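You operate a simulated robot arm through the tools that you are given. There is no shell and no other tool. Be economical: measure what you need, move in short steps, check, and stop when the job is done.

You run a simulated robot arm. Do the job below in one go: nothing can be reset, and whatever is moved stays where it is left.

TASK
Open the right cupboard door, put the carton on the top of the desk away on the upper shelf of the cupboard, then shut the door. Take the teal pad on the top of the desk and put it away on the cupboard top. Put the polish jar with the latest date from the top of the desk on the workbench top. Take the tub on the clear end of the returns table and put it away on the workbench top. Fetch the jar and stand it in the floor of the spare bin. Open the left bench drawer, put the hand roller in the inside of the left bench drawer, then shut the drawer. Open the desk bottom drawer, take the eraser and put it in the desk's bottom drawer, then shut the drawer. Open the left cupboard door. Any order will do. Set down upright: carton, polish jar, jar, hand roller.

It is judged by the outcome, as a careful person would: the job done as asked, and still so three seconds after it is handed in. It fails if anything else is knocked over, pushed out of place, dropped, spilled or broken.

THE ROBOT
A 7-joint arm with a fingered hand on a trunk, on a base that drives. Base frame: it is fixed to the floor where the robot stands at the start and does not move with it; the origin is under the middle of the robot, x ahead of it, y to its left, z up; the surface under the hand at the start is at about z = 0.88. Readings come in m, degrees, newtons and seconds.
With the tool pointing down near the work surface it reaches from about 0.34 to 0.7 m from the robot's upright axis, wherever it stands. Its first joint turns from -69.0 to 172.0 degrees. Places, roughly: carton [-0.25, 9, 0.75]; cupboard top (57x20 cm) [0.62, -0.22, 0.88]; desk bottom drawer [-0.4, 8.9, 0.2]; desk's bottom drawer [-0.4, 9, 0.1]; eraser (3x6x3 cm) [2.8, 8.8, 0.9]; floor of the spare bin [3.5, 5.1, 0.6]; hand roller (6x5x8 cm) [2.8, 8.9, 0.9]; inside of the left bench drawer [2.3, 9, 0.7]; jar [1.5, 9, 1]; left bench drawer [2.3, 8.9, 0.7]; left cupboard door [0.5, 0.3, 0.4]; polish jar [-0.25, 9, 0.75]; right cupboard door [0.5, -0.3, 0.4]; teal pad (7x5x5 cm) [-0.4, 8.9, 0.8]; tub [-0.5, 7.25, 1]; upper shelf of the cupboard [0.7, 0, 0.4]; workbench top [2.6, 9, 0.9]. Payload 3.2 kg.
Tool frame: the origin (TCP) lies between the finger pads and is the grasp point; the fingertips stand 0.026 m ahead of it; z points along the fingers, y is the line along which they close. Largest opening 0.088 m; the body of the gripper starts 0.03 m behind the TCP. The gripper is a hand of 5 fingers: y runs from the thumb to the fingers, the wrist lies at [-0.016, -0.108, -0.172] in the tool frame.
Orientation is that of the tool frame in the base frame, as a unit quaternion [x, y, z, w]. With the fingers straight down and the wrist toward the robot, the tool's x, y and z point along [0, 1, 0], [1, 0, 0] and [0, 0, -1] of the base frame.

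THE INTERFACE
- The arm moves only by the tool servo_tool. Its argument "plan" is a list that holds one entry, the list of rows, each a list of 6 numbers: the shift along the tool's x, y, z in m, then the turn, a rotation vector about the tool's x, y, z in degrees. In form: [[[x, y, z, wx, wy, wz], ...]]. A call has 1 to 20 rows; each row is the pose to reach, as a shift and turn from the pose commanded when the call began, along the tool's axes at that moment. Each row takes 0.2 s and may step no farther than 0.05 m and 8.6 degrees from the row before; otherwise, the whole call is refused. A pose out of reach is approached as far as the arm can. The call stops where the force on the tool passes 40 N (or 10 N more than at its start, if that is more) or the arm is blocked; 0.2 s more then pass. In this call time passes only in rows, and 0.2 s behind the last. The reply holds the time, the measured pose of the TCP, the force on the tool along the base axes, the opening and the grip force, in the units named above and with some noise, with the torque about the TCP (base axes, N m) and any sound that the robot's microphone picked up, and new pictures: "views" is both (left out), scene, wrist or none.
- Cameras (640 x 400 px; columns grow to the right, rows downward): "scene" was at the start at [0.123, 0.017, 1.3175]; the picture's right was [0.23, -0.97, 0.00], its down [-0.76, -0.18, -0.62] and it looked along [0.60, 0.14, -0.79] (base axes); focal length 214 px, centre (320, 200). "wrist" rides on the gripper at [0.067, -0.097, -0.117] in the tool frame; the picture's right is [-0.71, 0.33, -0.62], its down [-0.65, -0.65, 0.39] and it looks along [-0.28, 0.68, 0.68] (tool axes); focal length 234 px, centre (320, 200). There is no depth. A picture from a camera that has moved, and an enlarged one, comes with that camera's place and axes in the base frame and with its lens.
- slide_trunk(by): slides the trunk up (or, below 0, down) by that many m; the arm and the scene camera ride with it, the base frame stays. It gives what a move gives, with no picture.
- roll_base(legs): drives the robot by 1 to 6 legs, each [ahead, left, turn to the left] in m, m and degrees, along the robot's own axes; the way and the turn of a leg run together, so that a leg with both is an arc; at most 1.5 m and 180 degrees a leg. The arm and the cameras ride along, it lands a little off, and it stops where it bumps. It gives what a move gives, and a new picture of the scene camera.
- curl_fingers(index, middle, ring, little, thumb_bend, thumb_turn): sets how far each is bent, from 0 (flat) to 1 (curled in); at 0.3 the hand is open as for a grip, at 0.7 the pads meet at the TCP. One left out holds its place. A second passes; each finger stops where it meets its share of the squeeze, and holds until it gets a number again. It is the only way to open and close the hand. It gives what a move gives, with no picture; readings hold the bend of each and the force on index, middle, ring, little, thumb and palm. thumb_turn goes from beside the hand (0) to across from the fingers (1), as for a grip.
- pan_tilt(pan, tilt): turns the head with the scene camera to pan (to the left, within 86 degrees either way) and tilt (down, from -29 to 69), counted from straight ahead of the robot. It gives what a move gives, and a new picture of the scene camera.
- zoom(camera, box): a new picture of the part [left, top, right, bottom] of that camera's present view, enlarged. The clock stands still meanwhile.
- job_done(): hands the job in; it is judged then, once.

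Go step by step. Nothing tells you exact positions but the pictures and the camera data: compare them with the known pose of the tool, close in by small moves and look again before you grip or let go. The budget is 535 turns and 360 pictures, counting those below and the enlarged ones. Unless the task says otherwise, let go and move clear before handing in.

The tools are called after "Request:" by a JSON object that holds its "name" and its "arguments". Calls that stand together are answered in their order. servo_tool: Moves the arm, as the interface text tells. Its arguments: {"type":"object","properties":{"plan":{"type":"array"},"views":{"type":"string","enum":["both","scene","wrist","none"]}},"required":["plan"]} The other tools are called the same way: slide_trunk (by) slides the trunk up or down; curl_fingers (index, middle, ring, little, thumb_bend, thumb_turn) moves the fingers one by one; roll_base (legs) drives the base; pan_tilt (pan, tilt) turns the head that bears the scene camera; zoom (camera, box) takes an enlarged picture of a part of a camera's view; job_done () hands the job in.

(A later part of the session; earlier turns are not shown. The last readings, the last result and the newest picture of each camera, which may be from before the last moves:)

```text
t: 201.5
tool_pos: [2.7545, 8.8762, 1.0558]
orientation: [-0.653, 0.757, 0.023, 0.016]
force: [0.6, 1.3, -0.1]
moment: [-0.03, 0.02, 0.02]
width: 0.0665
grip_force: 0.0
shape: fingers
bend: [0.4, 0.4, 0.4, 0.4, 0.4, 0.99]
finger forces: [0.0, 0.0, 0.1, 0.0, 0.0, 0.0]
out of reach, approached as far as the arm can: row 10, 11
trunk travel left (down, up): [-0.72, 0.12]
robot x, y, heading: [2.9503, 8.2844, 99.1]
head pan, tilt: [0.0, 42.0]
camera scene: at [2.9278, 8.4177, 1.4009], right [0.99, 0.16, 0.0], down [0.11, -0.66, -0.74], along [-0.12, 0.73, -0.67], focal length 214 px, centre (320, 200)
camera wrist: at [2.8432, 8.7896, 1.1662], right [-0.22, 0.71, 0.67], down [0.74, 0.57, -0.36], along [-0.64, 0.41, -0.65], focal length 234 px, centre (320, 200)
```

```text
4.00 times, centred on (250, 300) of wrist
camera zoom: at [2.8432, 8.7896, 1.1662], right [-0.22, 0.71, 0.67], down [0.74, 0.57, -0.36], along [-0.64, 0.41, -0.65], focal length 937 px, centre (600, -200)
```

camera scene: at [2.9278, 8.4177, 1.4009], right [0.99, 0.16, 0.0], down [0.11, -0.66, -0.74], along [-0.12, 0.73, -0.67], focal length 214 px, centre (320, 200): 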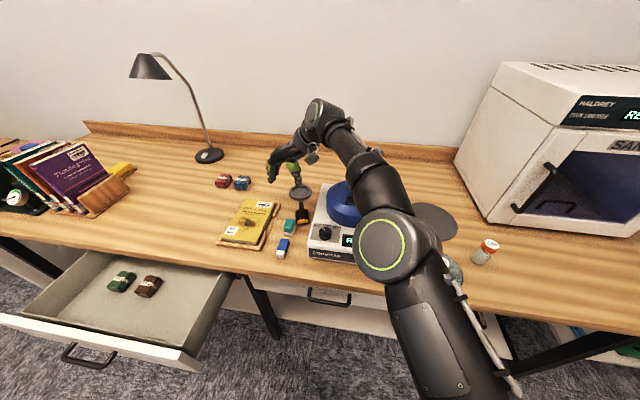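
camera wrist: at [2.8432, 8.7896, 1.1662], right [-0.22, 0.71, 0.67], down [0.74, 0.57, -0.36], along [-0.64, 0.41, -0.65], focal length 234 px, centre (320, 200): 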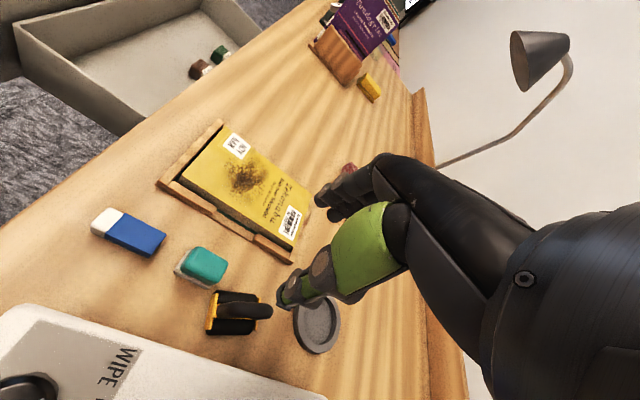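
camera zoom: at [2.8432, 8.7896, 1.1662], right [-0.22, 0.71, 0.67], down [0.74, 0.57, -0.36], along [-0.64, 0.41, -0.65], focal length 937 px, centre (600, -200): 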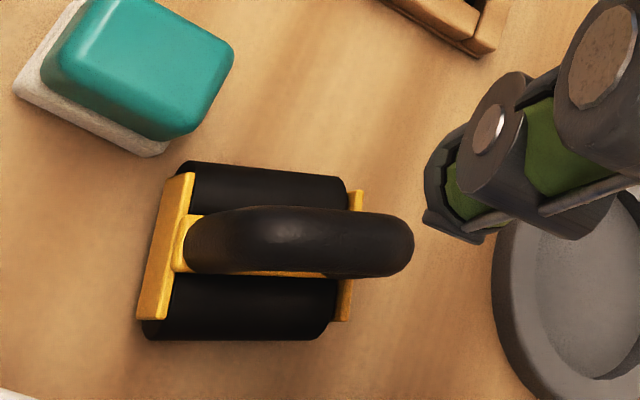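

I step over the handle and re-check while descending.

Request:
{"name": "servo_tool", "arguments": {"plan": [[[-0.012, -0.028, 0, 0, 0, 0], [-0.012, -0.028, 0.03, 0, 0, 0], [-0.012, -0.028, 0.055, 0, 0, 0]]], "views": "wrist"}}

```text
t: 202.3
tool_pos: [2.7857, 8.8848, 0.9995]
orientation: [-0.653, 0.757, 0.022, 0.015]
force: [-0.6, -0.2, -0.1]
moment: [0.01, 0.04, 0.0]
width: 0.0667
grip_force: 0.1
shape: fingers
bend: [0.4, 0.4, 0.4, 0.4, 0.4, 0.99]
finger forces: [0.1, 0.0, 0.1, 0.0, 0.0, 0.0]
trunk travel left (down, up): [-0.72, 0.12]
robot x, y, heading: [2.9494, 8.2867, 99.5]
head pan, tilt: [0.0, 42.0]
camera wrist: at [2.8731, 8.7995, 1.111], right [-0.22, 0.71, 0.66], down [0.74, 0.57, -0.36], along [-0.64, 0.41, -0.65], focal length 234 px, centre (320, 200)
```

wrist: 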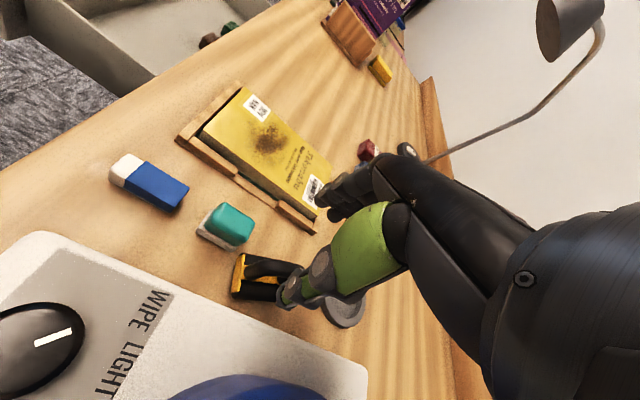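

Request:
{"name": "curl_fingers", "arguments": {"index": 0.45, "middle": 0.45, "ring": 0.45, "little": 0.45, "thumb_bend": 0.52}}

Request:
{"name": "servo_tool", "arguments": {"plan": [[[0, -0.009, 0.015, 0, 0, 0], [0, -0.009, 0.035, 0, 0, 0], [0, -0.009, 0.05, 0, 0, 0]]], "views": "wrist"}}

Request:
{"name": "zoom", "arguments": {"camera": "scene", "box": [240, 130, 400, 230]}}

```text
t: 203.3
tool_pos: [2.7847, 8.8858, 0.9998]
orientation: [-0.653, 0.757, 0.022, 0.017]
force: [0.6, 0.4, -0.2]
moment: [0.03, 0.01, 0.02]
width: 0.049
grip_force: 0.1
shape: fingers
bend: [0.45, 0.45, 0.45, 0.45, 0.52, 1.0]
finger forces: [0.0, 0.0, 0.0, 0.1, 0.0, 0.0]
trunk travel left (down, up): [-0.72, 0.12]
robot x, y, heading: [2.95, 8.2862, 99.5]
head pan, tilt: [0.0, 42.0]
```

```text
t: 204.1
tool_pos: [2.794, 8.8867, 0.9509]
orientation: [-0.653, 0.757, 0.024, 0.016]
force: [-0.1, 0.5, 0.6]
moment: [-0.03, 0.0, 0.0]
width: 0.0491
grip_force: 0.1
shape: fingers
bend: [0.45, 0.45, 0.45, 0.45, 0.52, 1.0]
finger forces: [0.0, 0.0, 0.0, 0.0, 0.1, 0.0]
trunk travel left (down, up): [-0.72, 0.12]
robot x, y, heading: [2.9522, 8.284, 99.4]
head pan, tilt: [0.0, 42.0]
camera wrist: at [2.8816, 8.8002, 1.0615], right [-0.22, 0.71, 0.67], down [0.74, 0.57, -0.36], along [-0.64, 0.41, -0.65], focal length 234 px, centre (320, 200)
```

wrist: 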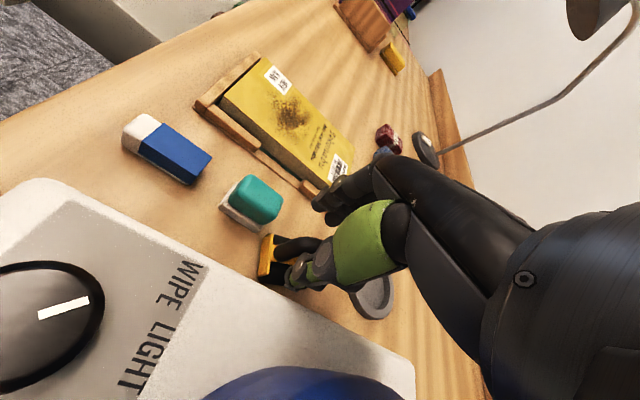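

```text
4.00 times, centred on (320, 180) of scene
camera zoom: at [2.9277, 8.4172, 1.401], right [0.99, 0.16, 0.0], down [0.11, -0.66, -0.74], along [-0.12, 0.73, -0.67], focal length 858 px, centre (320, 280)
```

zoom: 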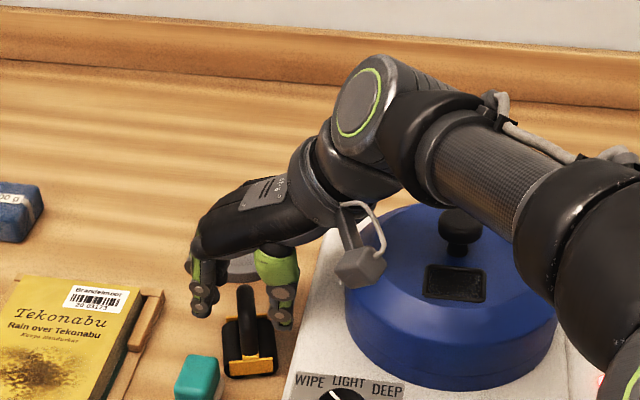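

The fingers and thumb straddle the bar, slightly behind its middle. I shift 1.5 cm toward me, dip 5 mm, and close.

Request:
{"name": "servo_tool", "arguments": {"plan": [[[0.015, 0, 0.0, 0, 0, 0], [0.015, 0, 0.008, 0, 0, 0]]], "views": "none"}}

Request:
{"name": "curl_fingers", "arguments": {"index": 0.72, "middle": 0.72, "ring": 0.72, "little": 0.72, "thumb_bend": 0.7}}

Request:
{"name": "zoom", "arguments": {"camera": "scene", "box": [240, 130, 400, 230]}}

```text
t: 204.7
tool_pos: [2.7904, 8.8733, 0.9395]
orientation: [-0.653, 0.757, 0.022, 0.016]
force: [-0.3, 0.5, -0.6]
moment: [0.0, 0.02, -0.01]
width: 0.0491
grip_force: 0.0
shape: fingers
bend: [0.45, 0.45, 0.45, 0.45, 0.52, 1.0]
finger forces: [0.0, 0.0, 0.1, 0.0, 0.0, 0.0]
trunk travel left (down, up): [-0.72, 0.12]
robot x, y, heading: [2.9483, 8.2839, 99.4]
head pan, tilt: [0.0, 42.0]
```

```text
t: 205.7
tool_pos: [2.7908, 8.8721, 0.9419]
orientation: [-0.653, 0.757, 0.022, 0.017]
force: [0.9, -0.3, -0.8]
moment: [0.01, -0.03, 0.02]
width: 0.001
grip_force: 0.5
shape: fingers
bend: [0.72, 0.72, 0.72, 0.72, 0.7, 1.0]
finger forces: [0.0, 0.0, 0.3, 0.1, 0.1, 0.0]
trunk travel left (down, up): [-0.72, 0.12]
robot x, y, heading: [2.9523, 8.2824, 99.4]
head pan, tilt: [0.0, 42.0]
```

```text
4.00 times, centred on (320, 180) of scene
camera zoom: at [2.9275, 8.4168, 1.401], right [0.99, 0.16, 0.0], down [0.11, -0.66, -0.74], along [-0.12, 0.73, -0.67], focal length 858 px, centre (320, 280)
```

zoom: 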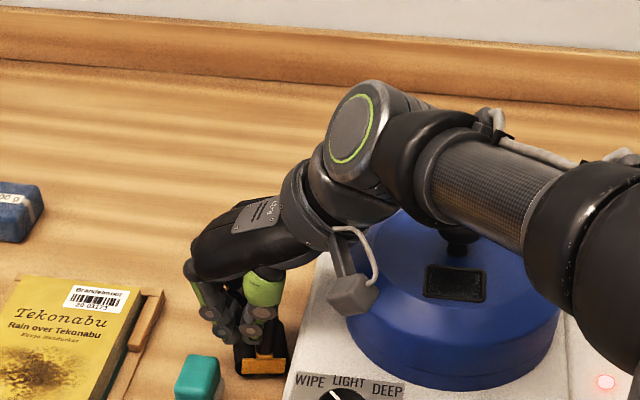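

The fingers closed just above the bar; I reopen, drop 2 cm and close again.

Request:
{"name": "curl_fingers", "arguments": {"index": 0.42, "middle": 0.42, "ring": 0.42, "little": 0.42, "thumb_bend": 0.5}}

Request:
{"name": "servo_tool", "arguments": {"plan": [[[0, 0, 0.012, 0, 0, 0], [0, 0, 0.022, 0, 0, 0]]], "views": "none"}}

Request:
{"name": "zoom", "arguments": {"camera": "scene", "box": [260, 140, 360, 203]}}

Request:
{"name": "curl_fingers", "arguments": {"index": 0.74, "middle": 0.74, "ring": 0.74, "little": 0.74, "thumb_bend": 0.72}}

```text
t: 206.7
tool_pos: [2.7912, 8.8721, 0.9408]
orientation: [-0.653, 0.757, 0.023, 0.017]
force: [0.3, -0.7, 0.6]
moment: [0.01, -0.02, -0.02]
width: 0.0536
grip_force: 0.0
shape: fingers
bend: [0.42, 0.42, 0.42, 0.42, 0.5, 1.0]
finger forces: [0.1, 0.0, 0.0, 0.0, 0.1, 0.0]
trunk travel left (down, up): [-0.72, 0.12]
robot x, y, heading: [2.9475, 8.287, 99.4]
head pan, tilt: [0.0, 42.0]
```

```text
t: 207.3
tool_pos: [2.792, 8.8731, 0.9217]
orientation: [-0.651, 0.758, 0.026, 0.016]
force: [1.5, 1.1, 6.9]
moment: [0.0, 0.23, -0.06]
width: 0.054
grip_force: 3.1
shape: fingers
bend: [0.41, 0.42, 0.42, 0.42, 0.5, 1.0]
finger forces: [6.3, 0.1, 0.1, 0.1, 0.1, 0.0]
trunk travel left (down, up): [-0.72, 0.12]
robot x, y, heading: [2.9519, 8.2868, 99.5]
head pan, tilt: [0.0, 42.0]
```

```text
6.35 times, centred on (310, 172) of scene
camera zoom: at [2.9286, 8.4152, 1.4013], right [0.99, 0.16, 0.0], down [0.11, -0.66, -0.74], along [-0.12, 0.73, -0.67], focal length 1362 px, centre (384, 381)
```

zoom: 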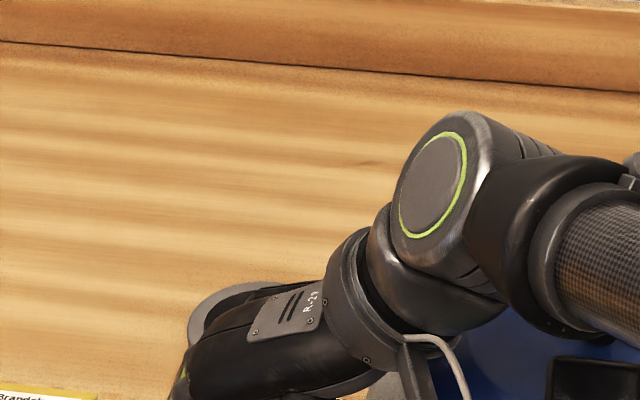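

```text
t: 208.3
tool_pos: [2.7912, 8.8741, 0.917]
orientation: [-0.653, 0.757, 0.022, 0.016]
force: [0.6, 0.6, -0.2]
moment: [0.0, 0.01, 0.0]
width: 0.0
grip_force: 0.1
shape: fingers
bend: [0.74, 0.74, 0.74, 0.74, 0.71, 1.0]
finger forces: [0.1, 0.1, 0.1, 0.2, 0.0, 0.0]
trunk travel left (down, up): [-0.72, 0.12]
robot x, y, heading: [2.9479, 8.285, 99.2]
head pan, tilt: [0.0, 42.0]
```

Request:
{"name": "servo_tool", "arguments": {"plan": [[[0, 0, 0, 0, 0, 0]]], "views": "wrist"}}

Request:
{"name": "zoom", "arguments": {"camera": "scene", "box": [270, 170, 370, 233]}}

```text
t: 208.7
tool_pos: [2.7908, 8.8729, 0.9183]
orientation: [-0.653, 0.757, 0.023, 0.017]
force: [-0.3, -0.2, 0.0]
moment: [-0.03, 0.01, 0.04]
width: 0.0
grip_force: 0.6
shape: fingers
bend: [0.74, 0.74, 0.74, 0.74, 0.71, 1.0]
finger forces: [0.0, 0.0, 0.1, 0.2, 0.0, 0.1]
trunk travel left (down, up): [-0.72, 0.12]
robot x, y, heading: [2.9489, 8.2852, 99.0]
head pan, tilt: [0.0, 42.0]
camera wrist: at [2.8791, 8.7869, 1.0297], right [-0.22, 0.71, 0.67], down [0.74, 0.57, -0.36], along [-0.63, 0.41, -0.65], focal length 234 px, centre (320, 200)
```

wrist: 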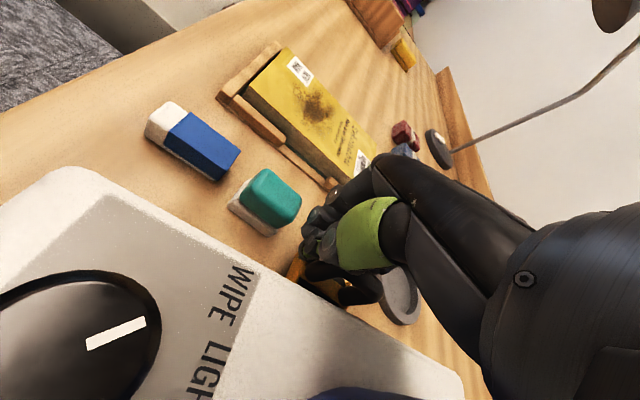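

```text
6.35 times, centred on (320, 202) of scene
camera zoom: at [2.9276, 8.4169, 1.401], right [0.99, 0.16, 0.0], down [0.11, -0.66, -0.74], along [-0.12, 0.73, -0.67], focal length 1362 px, centre (320, 190)
```

zoom: 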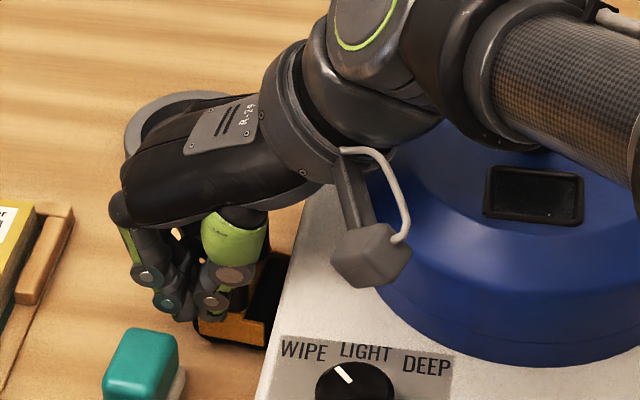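

The roller was nudged toward the cleaner and its handle now lies on the outer side of the thumb. I lift straight up and look again.

Request:
{"name": "servo_tool", "arguments": {"plan": [[[0, 0, -0.03, 0, 0, 0], [0, 0, -0.06, 0, 0, 0], [0, 0.02, -0.09, 0, 0, 0]]], "views": "wrist"}}

Request:
{"name": "zoom", "arguments": {"camera": "wrist", "box": [220, 220, 380, 320]}}

Request:
{"name": "zoom", "arguments": {"camera": "scene", "box": [270, 170, 370, 233]}}

```text
t: 209.5
tool_pos: [2.7679, 8.8694, 1.0095]
orientation: [-0.653, 0.757, 0.023, 0.017]
force: [-0.6, 0.0, 0.0]
moment: [0.0, -0.01, 0.01]
width: 0.0002
grip_force: 0.0
shape: fingers
bend: [0.74, 0.74, 0.74, 0.74, 0.71, 1.0]
finger forces: [0.0, 0.0, 0.0, 0.0, 0.0, 0.1]
trunk travel left (down, up): [-0.72, 0.12]
robot x, y, heading: [2.9468, 8.2846, 99.4]
head pan, tilt: [0.0, 42.0]
camera wrist: at [2.8559, 8.7836, 1.1203], right [-0.22, 0.71, 0.67], down [0.74, 0.57, -0.36], along [-0.63, 0.41, -0.65], focal length 234 px, centre (320, 200)
```

wrist: 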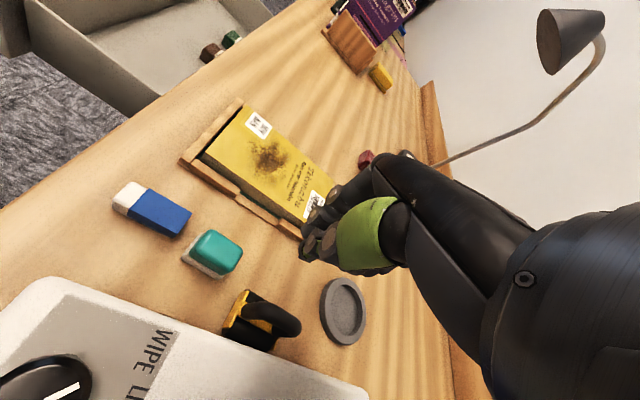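

```text
4.00 times, centred on (300, 270) of wrist
camera zoom: at [2.8559, 8.7836, 1.1203], right [-0.22, 0.71, 0.67], down [0.74, 0.57, -0.36], along [-0.63, 0.41, -0.65], focal length 937 px, centre (400, -80)
```

zoom: 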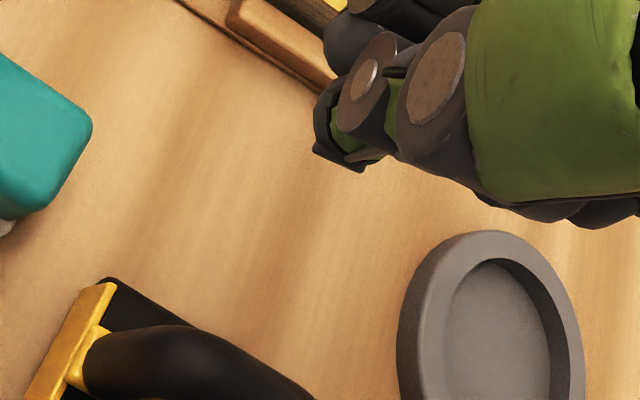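

```text
6.35 times, centred on (320, 202) of scene
camera zoom: at [2.9258, 8.4164, 1.401], right [0.99, 0.16, 0.0], down [0.11, -0.66, -0.74], along [-0.12, 0.73, -0.67], focal length 1362 px, centre (320, 190)
```

zoom: 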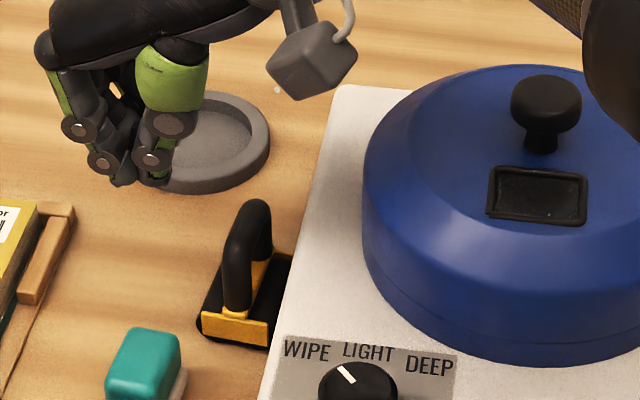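

The roller now stands beside the cleaner with its handle at about (2.813, 8.89), so there's no room for a crosswise grip. I turn the hand back to grip the handle lengthwise (along y).

Request:
{"name": "servo_tool", "arguments": {"plan": [[[0, 0, -0.03, 0, 0, 8], [0, 0, -0.04, 0, 0, 16], [0, 0, -0.04, 0, 0, 24], [0, 0, -0.04, 0, 0, 32], [0, 0, -0.04, 0, 0, 40], [0, 0, -0.04, 0, 0, 48], [0, 0, -0.04, 0, 0, 56], [0, 0, -0.04, 0, 0, 64], [0, 0, -0.04, 0, 0, 72], [0, 0, -0.04, 0, 0, 80]]], "views": "none"}}

Request:
{"name": "curl_fingers", "arguments": {"index": 0.3, "middle": 0.3, "ring": 0.3, "little": 0.3, "thumb_bend": 0.3}}

Request:
{"name": "servo_tool", "arguments": {"plan": [[[-0.01, 0.01, 0, 0, 0, 0]]]}}

```text
t: 211.9
tool_pos: [2.7937, 8.8854, 1.0662]
orientation: [0.014, 0.999, 0.023, -0.037]
force: [-0.7, 0.1, 0.1]
moment: [0.01, 0.0, 0.01]
width: 0.0
grip_force: 0.0
shape: fingers
bend: [0.74, 0.74, 0.74, 0.74, 0.71, 1.0]
finger forces: [0.0, 0.1, 0.0, 0.1, 0.1, 0.0]
trunk travel left (down, up): [-0.72, 0.12]
robot x, y, heading: [2.9478, 8.2839, 99.3]
head pan, tilt: [0.0, 42.0]
stopped in row 10: the arm was blocked; the commanded pose is now the measured one
```

```text
t: 212.9
tool_pos: [2.7936, 8.885, 1.0659]
orientation: [0.013, 0.999, 0.023, -0.037]
force: [-0.3, 0.5, -0.6]
moment: [0.01, 0.02, 0.03]
width: 0.0875
grip_force: 0.1
shape: fingers
bend: [0.3, 0.3, 0.3, 0.3, 0.3, 0.97]
finger forces: [0.0, 0.0, 0.1, 0.0, 0.0, 0.0]
trunk travel left (down, up): [-0.72, 0.12]
robot x, y, heading: [2.9504, 8.2859, 98.9]
head pan, tilt: [0.0, 42.0]
```

```text
t: 213.3
tool_pos: [2.8012, 8.8946, 1.0629]
orientation: [0.01, 0.999, 0.022, -0.033]
force: [-0.3, -0.6, -0.3]
moment: [-0.01, 0.0, -0.01]
width: 0.0876
grip_force: 0.1
shape: fingers
bend: [0.3, 0.3, 0.3, 0.3, 0.3, 0.97]
finger forces: [0.0, 0.0, 0.0, 0.0, 0.0, 0.0]
trunk travel left (down, up): [-0.72, 0.12]
robot x, y, heading: [2.9488, 8.2859, 99.3]
head pan, tilt: [0.0, 42.0]
camera scene: at [2.928, 8.4178, 1.4009], right [0.99, 0.16, 0.0], down [0.11, -0.66, -0.74], along [-0.12, 0.73, -0.67], focal length 214 px, centre (320, 200)
camera wrist: at [2.7408, 8.7938, 1.1797], right [0.75, 0.29, 0.59], down [0.61, -0.65, -0.46], along [0.25, 0.7, -0.66], focal length 234 px, centre (320, 200)
```

scene: 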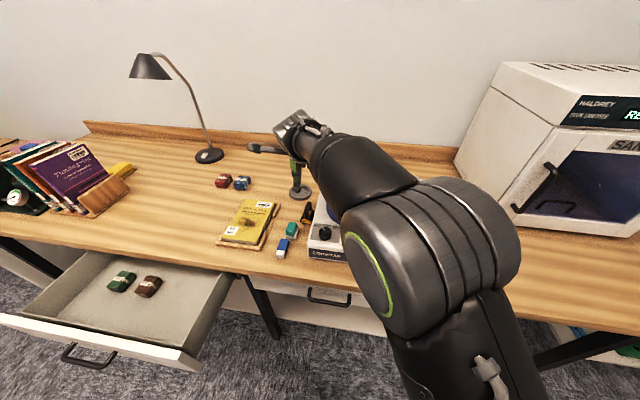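
wrist: 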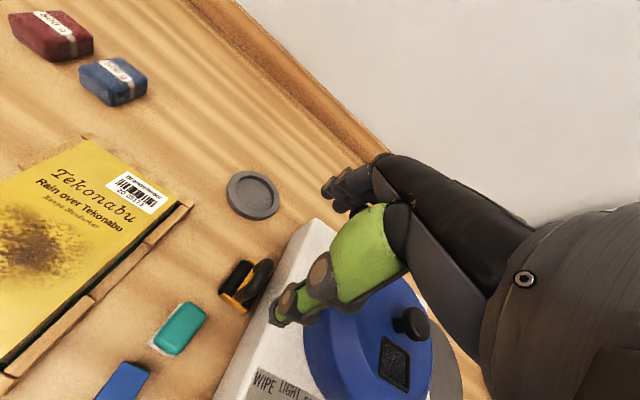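

Request:
{"name": "servo_tool", "arguments": {"plan": [[[-0.005, -0.003, 0.03, 0, 0, 0], [-0.008, -0.005, 0.06, 0, 0, 0], [-0.01, -0.007, 0.085, 0, 0, 0]]], "views": "wrist"}}

Request:
{"name": "zoom", "arguments": {"camera": "wrist", "box": [220, 180, 380, 280]}}

```text
t: 214.1
tool_pos: [2.8205, 8.8999, 0.9935]
orientation: [0.033, 0.997, 0.021, -0.064]
force: [-0.1, 0.2, 0.6]
moment: [0.01, 0.03, 0.01]
width: 0.0876
grip_force: 0.1
shape: fingers
bend: [0.3, 0.3, 0.3, 0.3, 0.3, 0.97]
finger forces: [0.1, 0.0, 0.1, 0.0, 0.0, 0.1]
trunk travel left (down, up): [-0.72, 0.12]
robot x, y, heading: [2.9469, 8.2809, 99.5]
head pan, tilt: [0.0, 42.0]
camera wrist: at [2.7639, 8.804, 1.1138], right [0.8, 0.26, 0.54], down [0.55, -0.68, -0.49], along [0.24, 0.69, -0.68], focal length 234 px, centre (320, 200)
```

wrist: 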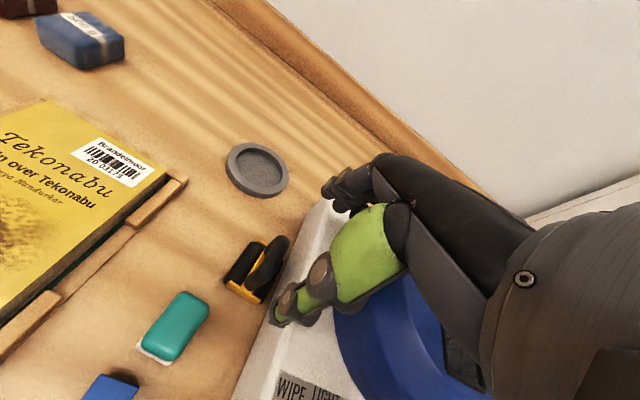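

```text
4.00 times, centred on (300, 230) of wrist
camera zoom: at [2.7639, 8.804, 1.1138], right [0.8, 0.26, 0.54], down [0.55, -0.68, -0.49], along [0.24, 0.69, -0.68], focal length 937 px, centre (400, 80)
```

zoom: 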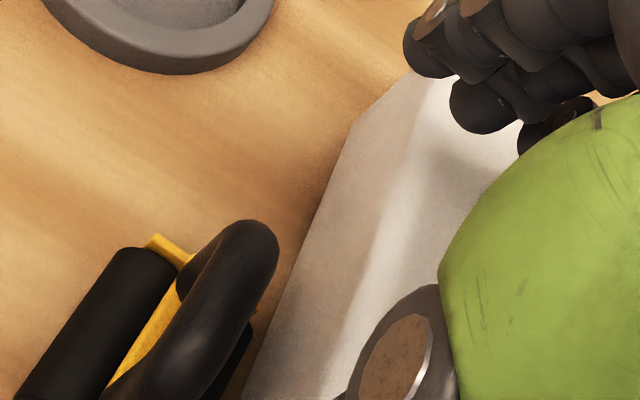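

The arm got into an awkward, tilted pose. I lift, straighten the hand, and check the posture.

Request:
{"name": "servo_tool", "arguments": {"plan": [[[0.01, 0, -0.03, 1, -3.5, 0], [0.02, 0, -0.06, 2.2, -7.4, 0], [0.02, 0, -0.07, 2.2, -7.4, 0]]]}}

```text
t: 215.1
tool_pos: [2.8132, 8.9014, 1.0599]
orientation: [0.038, 0.999, -0.004, 0.005]
force: [-0.4, 0.1, 0.2]
moment: [-0.02, -0.01, -0.05]
width: 0.0875
grip_force: 0.1
shape: fingers
bend: [0.3, 0.3, 0.3, 0.3, 0.3, 0.97]
finger forces: [0.0, 0.1, 0.1, 0.0, 0.0, 0.0]
trunk travel left (down, up): [-0.72, 0.12]
robot x, y, heading: [2.9511, 8.284, 99.1]
head pan, tilt: [0.0, 42.0]
stopped in row 3: the arm was blocked; the commanded pose is now the measured one
camera scene: at [2.9276, 8.4169, 1.401], right [0.99, 0.16, 0.0], down [0.11, -0.66, -0.74], along [-0.12, 0.73, -0.67], focal length 214 px, centre (320, 200)
camera wrist: at [2.7406, 8.8114, 1.1764], right [0.73, 0.28, 0.63], down [0.6, -0.7, -0.38], along [0.34, 0.65, -0.68], focal length 234 px, centre (320, 200)
```

scene: 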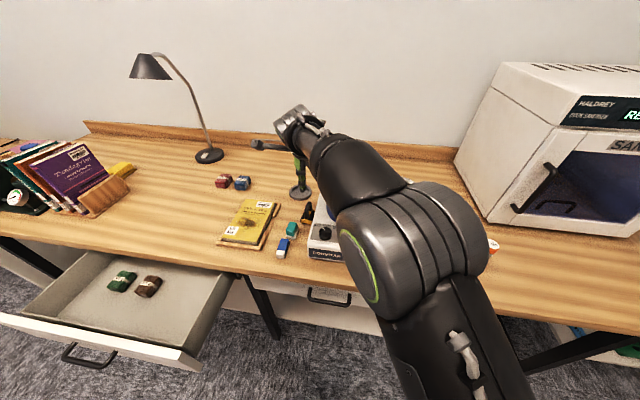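
wrist: 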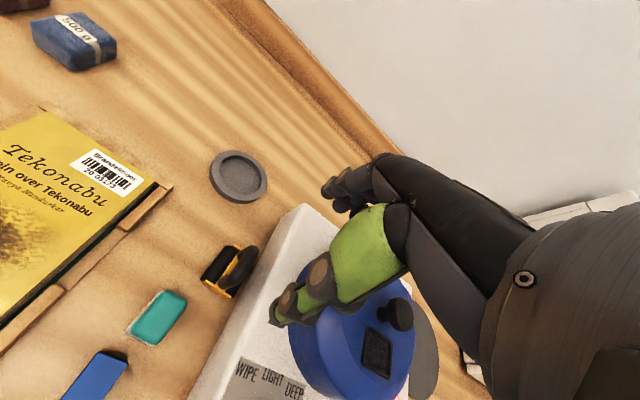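

Request:
{"name": "roll_base", "arguments": {"legs": [[-0.1, -0.02, 0]]}}

Request:
{"name": "servo_tool", "arguments": {"plan": [[[0.0, 0.02, 0.0, 0, 0, 0], [0.005, 0.05, -0.0, 0, 0, 0], [0.01, 0.08, 0, 0, 0, 0], [0.015, 0.1, 0, 0, 0, 0]]]}}

```text
t: 216.3
tool_pos: [2.8497, 8.8038, 1.0599]
orientation: [0.038, 0.999, -0.003, 0.004]
force: [0.4, 0.5, -0.2]
moment: [0.01, -0.02, -0.01]
width: 0.0876
grip_force: 0.0
shape: fingers
bend: [0.3, 0.3, 0.3, 0.3, 0.3, 0.97]
finger forces: [0.0, 0.0, 0.1, 0.0, 0.0, 0.0]
trunk travel left (down, up): [-0.72, 0.12]
robot x, y, heading: [2.9826, 8.1883, 99.5]
head pan, tilt: [0.0, 42.0]
camera scene: at [2.9634, 8.3197, 1.401], right [0.99, 0.16, 0.0], down [0.11, -0.66, -0.74], along [-0.12, 0.73, -0.67], focal length 214 px, centre (320, 200)
```

scene: 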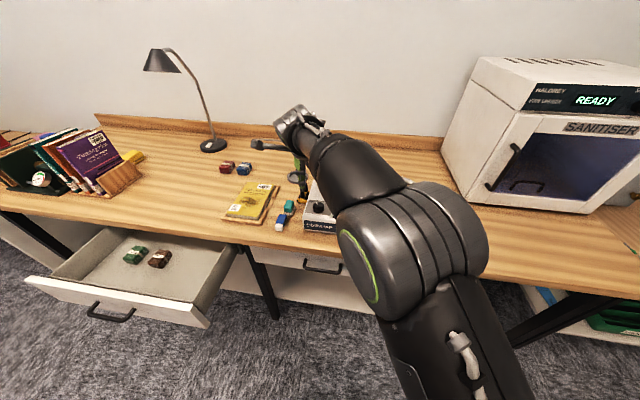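

```text
t: 217.3
tool_pos: [2.86, 8.8594, 1.0495]
orientation: [0.037, 0.999, -0.004, 0.004]
force: [-0.3, -0.3, -0.6]
moment: [-0.04, 0.03, -0.02]
width: 0.0874
grip_force: 0.0
shape: fingers
bend: [0.3, 0.3, 0.3, 0.3, 0.3, 0.97]
finger forces: [0.1, 0.1, 0.0, 0.1, 0.0, 0.0]
out of reach, approached as far as the arm can: row 2, 3, 4
trunk travel left (down, up): [-0.72, 0.12]
robot x, y, heading: [2.9859, 8.1846, 99.4]
head pan, tilt: [0.0, 42.0]
camera scene: at [2.9631, 8.3204, 1.4009], right [0.99, 0.16, 0.0], down [0.11, -0.66, -0.74], along [-0.12, 0.73, -0.67], focal length 214 px, centre (320, 200)
camera wrist: at [2.7859, 8.7693, 1.1661], right [0.72, 0.28, 0.63], down [0.6, -0.7, -0.38], along [0.33, 0.65, -0.68], focal length 234 px, centre (320, 200)
```

scene: 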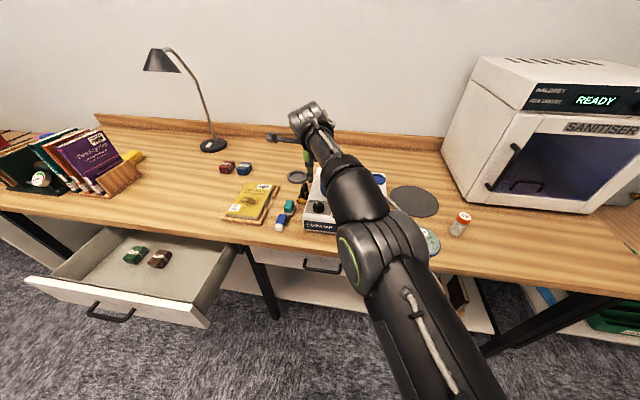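
wrist: 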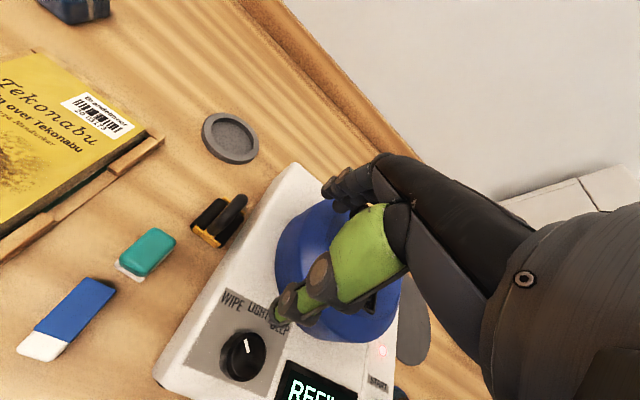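

The posture is straight again; handle bar spans y 8.872–8.914 at x ≈ 2.808. I'll position with the base and descend with the trunk so the arm pose stays put.

Request:
{"name": "roll_base", "arguments": {"legs": [[0.043, 0.05, 0]]}}

Request:
{"name": "slide_trunk", "arguments": {"by": -0.06}}

Request:
{"name": "servo_tool", "arguments": {"plan": [[[0, 0, 0, 0, 0, 0]]], "views": "wrist"}}

Request:
{"name": "zoom", "arguments": {"camera": "wrist", "box": [220, 180, 380, 280]}}

```text
t: 218.3
tool_pos: [2.8038, 8.8945, 1.0494]
orientation: [0.038, 0.999, -0.004, 0.005]
force: [-0.8, -0.5, 1.1]
moment: [-0.02, -0.04, 0.0]
width: 0.0874
grip_force: 0.0
shape: fingers
bend: [0.3, 0.3, 0.3, 0.3, 0.3, 0.97]
finger forces: [0.0, 0.0, 0.1, 0.1, 0.1, 0.0]
trunk travel left (down, up): [-0.72, 0.12]
robot x, y, heading: [2.9321, 8.2217, 99.3]
head pan, tilt: [0.0, 42.0]
camera scene: at [2.9071, 8.3554, 1.4009], right [0.99, 0.16, 0.0], down [0.11, -0.66, -0.74], along [-0.12, 0.73, -0.67], focal length 214 px, centre (320, 200)
```

scene: 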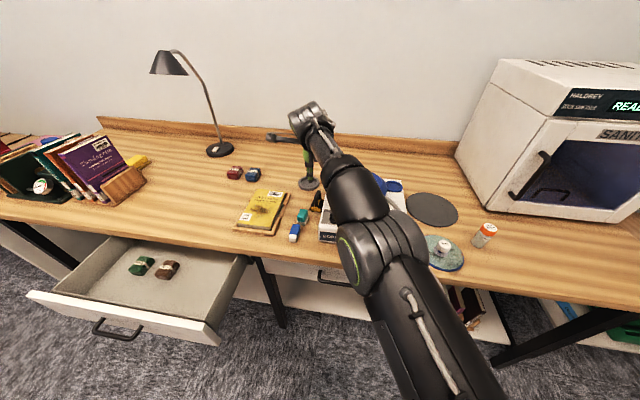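

```text
t: 219.3
tool_pos: [2.8049, 8.8944, 0.9902]
orientation: [0.038, 0.999, -0.004, 0.004]
force: [-0.5, 1.1, -0.4]
moment: [0.02, 0.01, 0.02]
width: 0.0876
grip_force: 0.0
shape: fingers
bend: [0.3, 0.3, 0.3, 0.3, 0.3, 0.97]
finger forces: [0.1, 0.0, 0.0, 0.1, 0.1, 0.0]
trunk travel left (down, up): [-0.66, 0.18]
robot x, y, heading: [2.928, 8.2208, 99.2]
head pan, tilt: [0.0, 42.0]
```

```text
t: 219.7
tool_pos: [2.8028, 8.8947, 0.989]
orientation: [0.038, 0.999, -0.004, 0.004]
force: [-1.2, 0.2, 0.3]
moment: [-0.02, -0.03, -0.01]
width: 0.0877
grip_force: 0.1
shape: fingers
bend: [0.3, 0.3, 0.3, 0.3, 0.3, 0.97]
finger forces: [0.1, 0.0, 0.0, 0.0, 0.0, 0.0]
trunk travel left (down, up): [-0.66, 0.18]
robot x, y, heading: [2.9306, 8.2227, 99.0]
head pan, tilt: [0.0, 42.0]
camera wrist: at [2.7306, 8.8041, 1.1067], right [0.73, 0.28, 0.63], down [0.6, -0.7, -0.38], along [0.33, 0.65, -0.68], focal length 234 px, centre (320, 200)
```

wrist: 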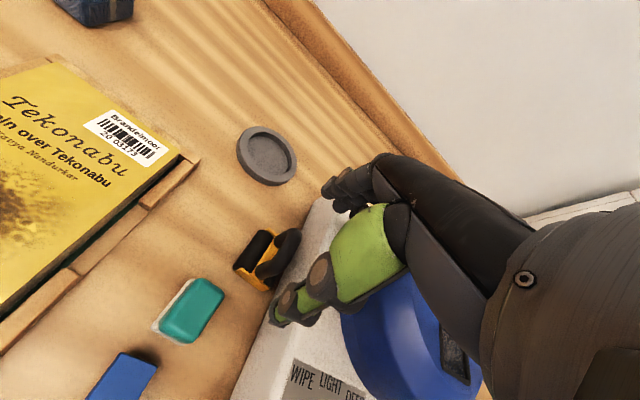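

```text
4.00 times, centred on (300, 230) of wrist
camera zoom: at [2.7306, 8.8041, 1.1067], right [0.73, 0.28, 0.63], down [0.6, -0.7, -0.38], along [0.33, 0.65, -0.68], focal length 937 px, centre (400, 80)
```

zoom: 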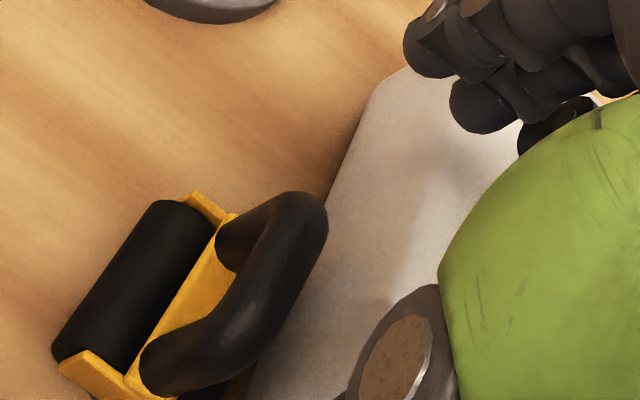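

Request:
{"name": "servo_tool", "arguments": {"plan": [[[0.006, 0, 0, 0, 0, 0]]], "views": "none"}}

Request:
{"name": "slide_trunk", "arguments": {"by": -0.03}}

Request:
{"name": "slide_trunk", "arguments": {"by": -0.02}}

Request:
{"name": "servo_tool", "arguments": {"plan": [[[0, 0, 0, 0, 0, 0]]], "views": "wrist"}}

Request:
{"name": "zoom", "arguments": {"camera": "wrist", "box": [220, 180, 380, 280]}}

```text
t: 220.1
tool_pos: [2.7989, 8.8923, 0.9901]
orientation: [0.038, 0.999, -0.004, 0.004]
force: [-0.2, 0.2, -0.8]
moment: [0.0, -0.04, 0.02]
width: 0.0873
grip_force: 0.1
shape: fingers
bend: [0.3, 0.3, 0.3, 0.3, 0.3, 0.97]
finger forces: [0.0, 0.1, 0.1, 0.0, 0.1, 0.1]
trunk travel left (down, up): [-0.66, 0.18]
robot x, y, heading: [2.928, 8.2232, 99.3]
head pan, tilt: [0.0, 42.0]
```

```text
t: 220.8
tool_pos: [2.7991, 8.892, 0.9603]
orientation: [0.038, 0.999, -0.003, 0.004]
force: [-0.4, -0.1, -0.1]
moment: [-0.03, 0.04, -0.03]
width: 0.0877
grip_force: 0.1
shape: fingers
bend: [0.3, 0.3, 0.3, 0.3, 0.3, 0.97]
finger forces: [0.1, 0.0, 0.0, 0.0, 0.0, 0.0]
trunk travel left (down, up): [-0.63, 0.21]
robot x, y, heading: [2.933, 8.2241, 99.0]
head pan, tilt: [0.0, 42.0]
```

```text
t: 221.5
tool_pos: [2.8, 8.8921, 0.9394]
orientation: [0.037, 0.999, -0.003, 0.004]
force: [-1.7, 0.5, 1.4]
moment: [0.08, -0.07, 0.06]
width: 0.0875
grip_force: 0.6
shape: fingers
bend: [0.3, 0.3, 0.3, 0.3, 0.3, 0.97]
finger forces: [0.0, 0.0, 2.2, 0.0, 0.0, 0.1]
trunk travel left (down, up): [-0.61, 0.23]
robot x, y, heading: [2.9322, 8.2223, 99.5]
head pan, tilt: [0.0, 42.0]
```

```text
t: 221.9
tool_pos: [2.7996, 8.8917, 0.9385]
orientation: [0.038, 0.999, -0.004, 0.005]
force: [-2.2, 0.7, 0.8]
moment: [0.01, -0.02, 0.08]
width: 0.0876
grip_force: 1.0
shape: fingers
bend: [0.3, 0.3, 0.3, 0.3, 0.3, 0.97]
finger forces: [0.1, 0.0, 2.4, 0.1, 0.1, 0.0]
trunk travel left (down, up): [-0.61, 0.23]
robot x, y, heading: [2.9312, 8.2205, 99.2]
head pan, tilt: [0.0, 42.0]
camera wrist: at [2.7254, 8.802, 1.0561], right [0.73, 0.28, 0.63], down [0.6, -0.7, -0.38], along [0.33, 0.65, -0.68], focal length 234 px, centre (320, 200)
```

wrist: 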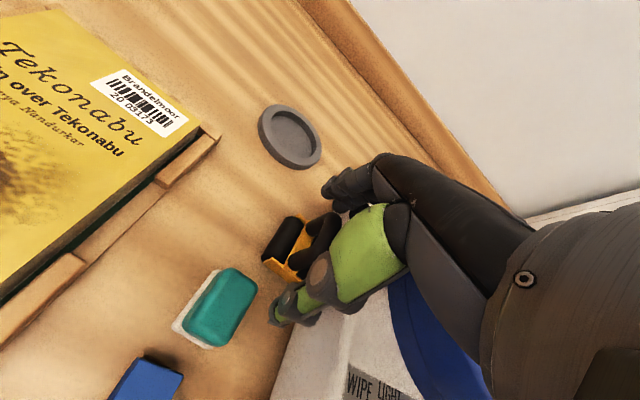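

```text
4.00 times, centred on (300, 230) of wrist
camera zoom: at [2.7254, 8.802, 1.0561], right [0.73, 0.28, 0.63], down [0.6, -0.7, -0.38], along [0.33, 0.65, -0.68], focal length 937 px, centre (400, 80)
```

zoom: 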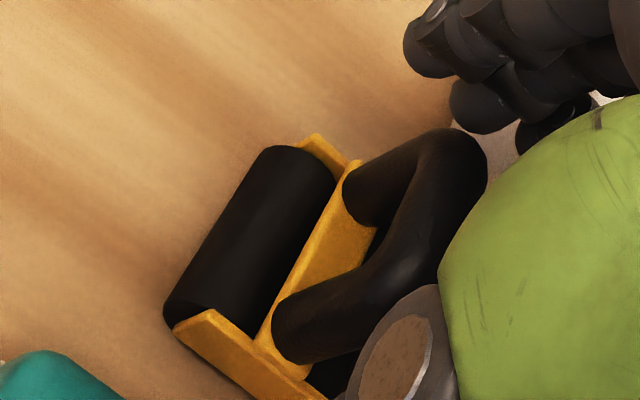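

The handle sits between thumb and fingers; I close gradually.

Request:
{"name": "curl_fingers", "arguments": {"index": 0.6, "middle": 0.6, "ring": 0.6, "little": 0.6, "thumb_bend": 0.6}}

Request:
{"name": "servo_tool", "arguments": {"plan": [[[0, 0, 0, 0, 0, 0]]], "views": "wrist"}}

Request:
{"name": "zoom", "arguments": {"camera": "scene", "box": [260, 140, 400, 227]}}

```text
t: 222.9
tool_pos: [2.7999, 8.8921, 0.9428]
orientation: [0.038, 0.999, -0.002, 0.003]
force: [-2.5, 6.3, 16.2]
moment: [0.47, -0.8, 0.23]
width: 0.0251
grip_force: 9.2
shape: fingers
bend: [0.6, 0.59, 0.59, 0.55, 0.6, 1.0]
finger forces: [0.0, 0.9, 1.4, 15.3, 0.6, 0.0]
trunk travel left (down, up): [-0.61, 0.23]
robot x, y, heading: [2.9313, 8.2233, 99.5]
head pan, tilt: [0.0, 42.0]
```

```text
t: 223.3
tool_pos: [2.7994, 8.8904, 0.9427]
orientation: [0.037, 0.999, -0.001, 0.003]
force: [-1.6, 6.6, 17.3]
moment: [0.51, -0.91, 0.25]
width: 0.0251
grip_force: 9.8
shape: fingers
bend: [0.6, 0.59, 0.59, 0.54, 0.6, 1.0]
finger forces: [0.0, 1.0, 1.3, 17.3, 0.8, 0.0]
trunk travel left (down, up): [-0.61, 0.23]
robot x, y, heading: [2.9306, 8.222, 99.5]
head pan, tilt: [0.0, 42.0]
camera wrist: at [2.7261, 8.8002, 1.0585], right [0.73, 0.28, 0.63], down [0.6, -0.7, -0.38], along [0.33, 0.66, -0.68], focal length 234 px, centre (320, 200)
```

wrist: 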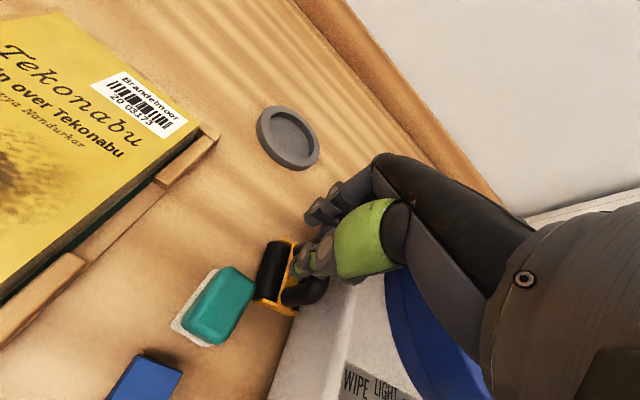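

```text
4.57 times, centred on (330, 184) of scene
camera zoom: at [2.9078, 8.3525, 1.2914], right [0.99, 0.16, 0.0], down [0.11, -0.66, -0.74], along [-0.12, 0.73, -0.67], focal length 980 px, centre (274, 275)
```

zoom: 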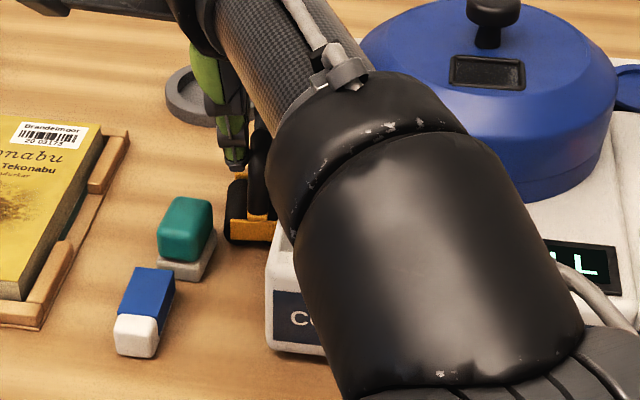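

The grip isn't right: a finger presses on the roller's body. I open, lift and look again.

Request:
{"name": "curl_fingers", "arguments": {"index": 0.3, "middle": 0.3, "ring": 0.3, "little": 0.3, "thumb_bend": 0.3}}

Request:
{"name": "slide_trunk", "arguments": {"by": 0.12}}

Request:
{"name": "servo_tool", "arguments": {"plan": [[[0, 0, 0, 0, 0, 0]]], "views": "wrist"}}

Request:
{"name": "zoom", "arguments": {"camera": "wrist", "box": [180, 200, 340, 300]}}

Request:
{"name": "zoom", "arguments": {"camera": "scene", "box": [260, 140, 400, 227]}}

```text
t: 224.3
tool_pos: [2.7992, 8.8926, 0.9402]
orientation: [0.037, 0.999, -0.004, 0.004]
force: [-2.3, -1.8, -2.7]
moment: [-0.03, 0.03, 0.09]
width: 0.0876
grip_force: 1.3
shape: fingers
bend: [0.3, 0.3, 0.31, 0.3, 0.3, 0.97]
finger forces: [0.1, 0.1, 2.5, 0.0, 0.0, 0.0]
trunk travel left (down, up): [-0.61, 0.23]
robot x, y, heading: [2.9272, 8.2219, 99.3]
head pan, tilt: [0.0, 42.0]
```

```text
t: 225.8
tool_pos: [2.7996, 8.8939, 1.0592]
orientation: [0.037, 0.999, -0.005, 0.004]
force: [-0.6, 0.2, -0.2]
moment: [0.04, 0.0, 0.01]
width: 0.0876
grip_force: 0.0
shape: fingers
bend: [0.3, 0.3, 0.3, 0.3, 0.3, 0.97]
finger forces: [0.0, 0.1, 0.0, 0.1, 0.0, 0.1]
trunk travel left (down, up): [-0.73, 0.11]
robot x, y, heading: [2.9266, 8.2226, 99.2]
head pan, tilt: [0.0, 42.0]
```

```text
t: 226.2
tool_pos: [2.7996, 8.8935, 1.0595]
orientation: [0.037, 0.999, -0.004, 0.005]
force: [-0.2, 0.1, 0.5]
moment: [-0.01, -0.01, -0.02]
width: 0.0875
grip_force: 0.0
shape: fingers
bend: [0.3, 0.3, 0.3, 0.3, 0.3, 0.97]
finger forces: [0.0, 0.0, 0.0, 0.0, 0.0, 0.0]
trunk travel left (down, up): [-0.73, 0.11]
robot x, y, heading: [2.9313, 8.2266, 99.1]
head pan, tilt: [0.0, 42.0]
camera wrist: at [2.726, 8.8022, 1.176], right [0.73, 0.28, 0.63], down [0.6, -0.7, -0.38], along [0.33, 0.65, -0.68], focal length 234 px, centre (320, 200)
```

wrist: 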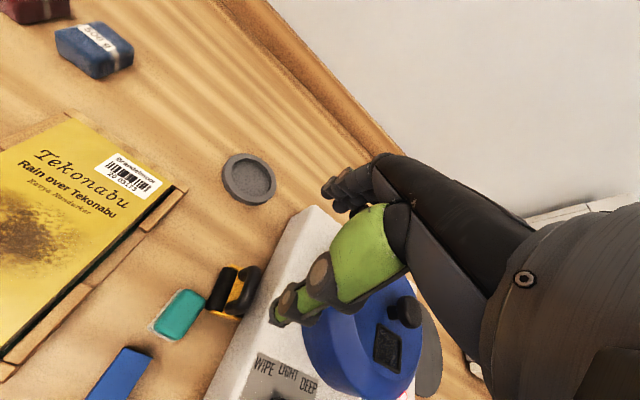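

```text
4.00 times, centred on (260, 250) of wrist
camera zoom: at [2.726, 8.8022, 1.176], right [0.73, 0.28, 0.63], down [0.6, -0.7, -0.38], along [0.33, 0.65, -0.68], focal length 937 px, centre (560, 0)
```

zoom: 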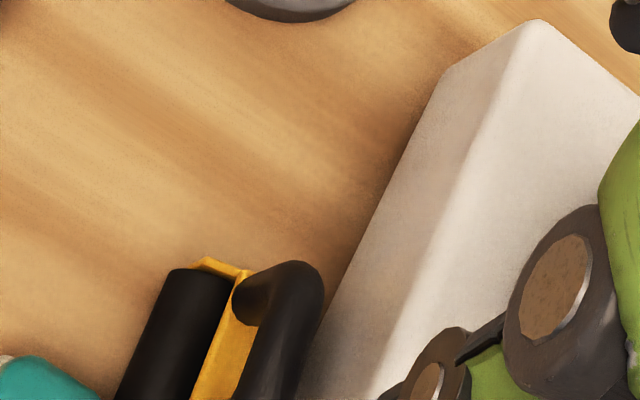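

```text
4.57 times, centred on (330, 184) of scene
camera zoom: at [2.9078, 8.355, 1.4109], right [0.99, 0.16, 0.0], down [0.11, -0.66, -0.74], along [-0.12, 0.73, -0.67], focal length 980 px, centre (274, 275)
```

zoom: 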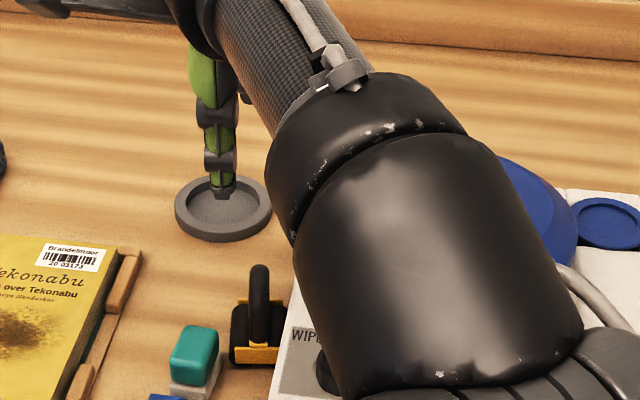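

Comparing both cameras shows the bench top is lower than I assumed (z ≈ 0.845), so the handle's bar is near (2.81, 8.88, 0.91). I test which side the index finger is on.

Request:
{"name": "curl_fingers", "arguments": {"index": 0.9}}

Request:
{"name": "zoom", "arguments": {"camera": "wrist", "box": [260, 140, 420, 240]}}

```text
t: 227.2
tool_pos: [2.8005, 8.8922, 1.0591]
orientation: [0.037, 0.999, -0.003, 0.004]
force: [0.5, -0.2, -0.5]
moment: [0.02, -0.03, 0.02]
width: 0.0376
grip_force: 0.0
shape: fingers
bend: [0.9, 0.3, 0.3, 0.3, 0.3, 0.97]
finger forces: [0.0, 0.0, 0.1, 0.0, 0.0, 0.1]
trunk travel left (down, up): [-0.73, 0.11]
robot x, y, heading: [2.93, 8.2252, 99.1]
head pan, tilt: [0.0, 42.0]
```

```text
4.00 times, centred on (340, 190) of wrist
camera zoom: at [2.726, 8.8022, 1.176], right [0.73, 0.28, 0.63], down [0.6, -0.7, -0.38], along [0.33, 0.65, -0.68], focal length 937 px, centre (240, 240)
```

zoom: 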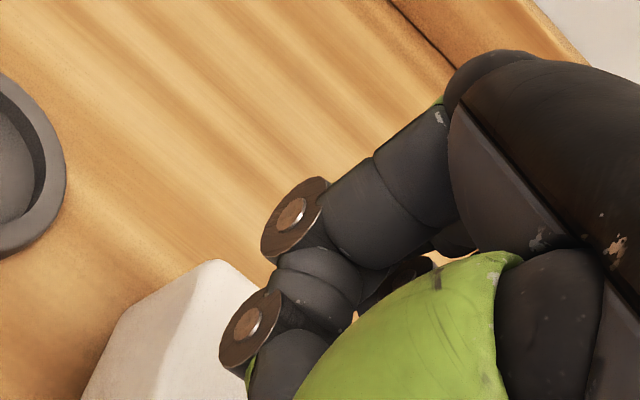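

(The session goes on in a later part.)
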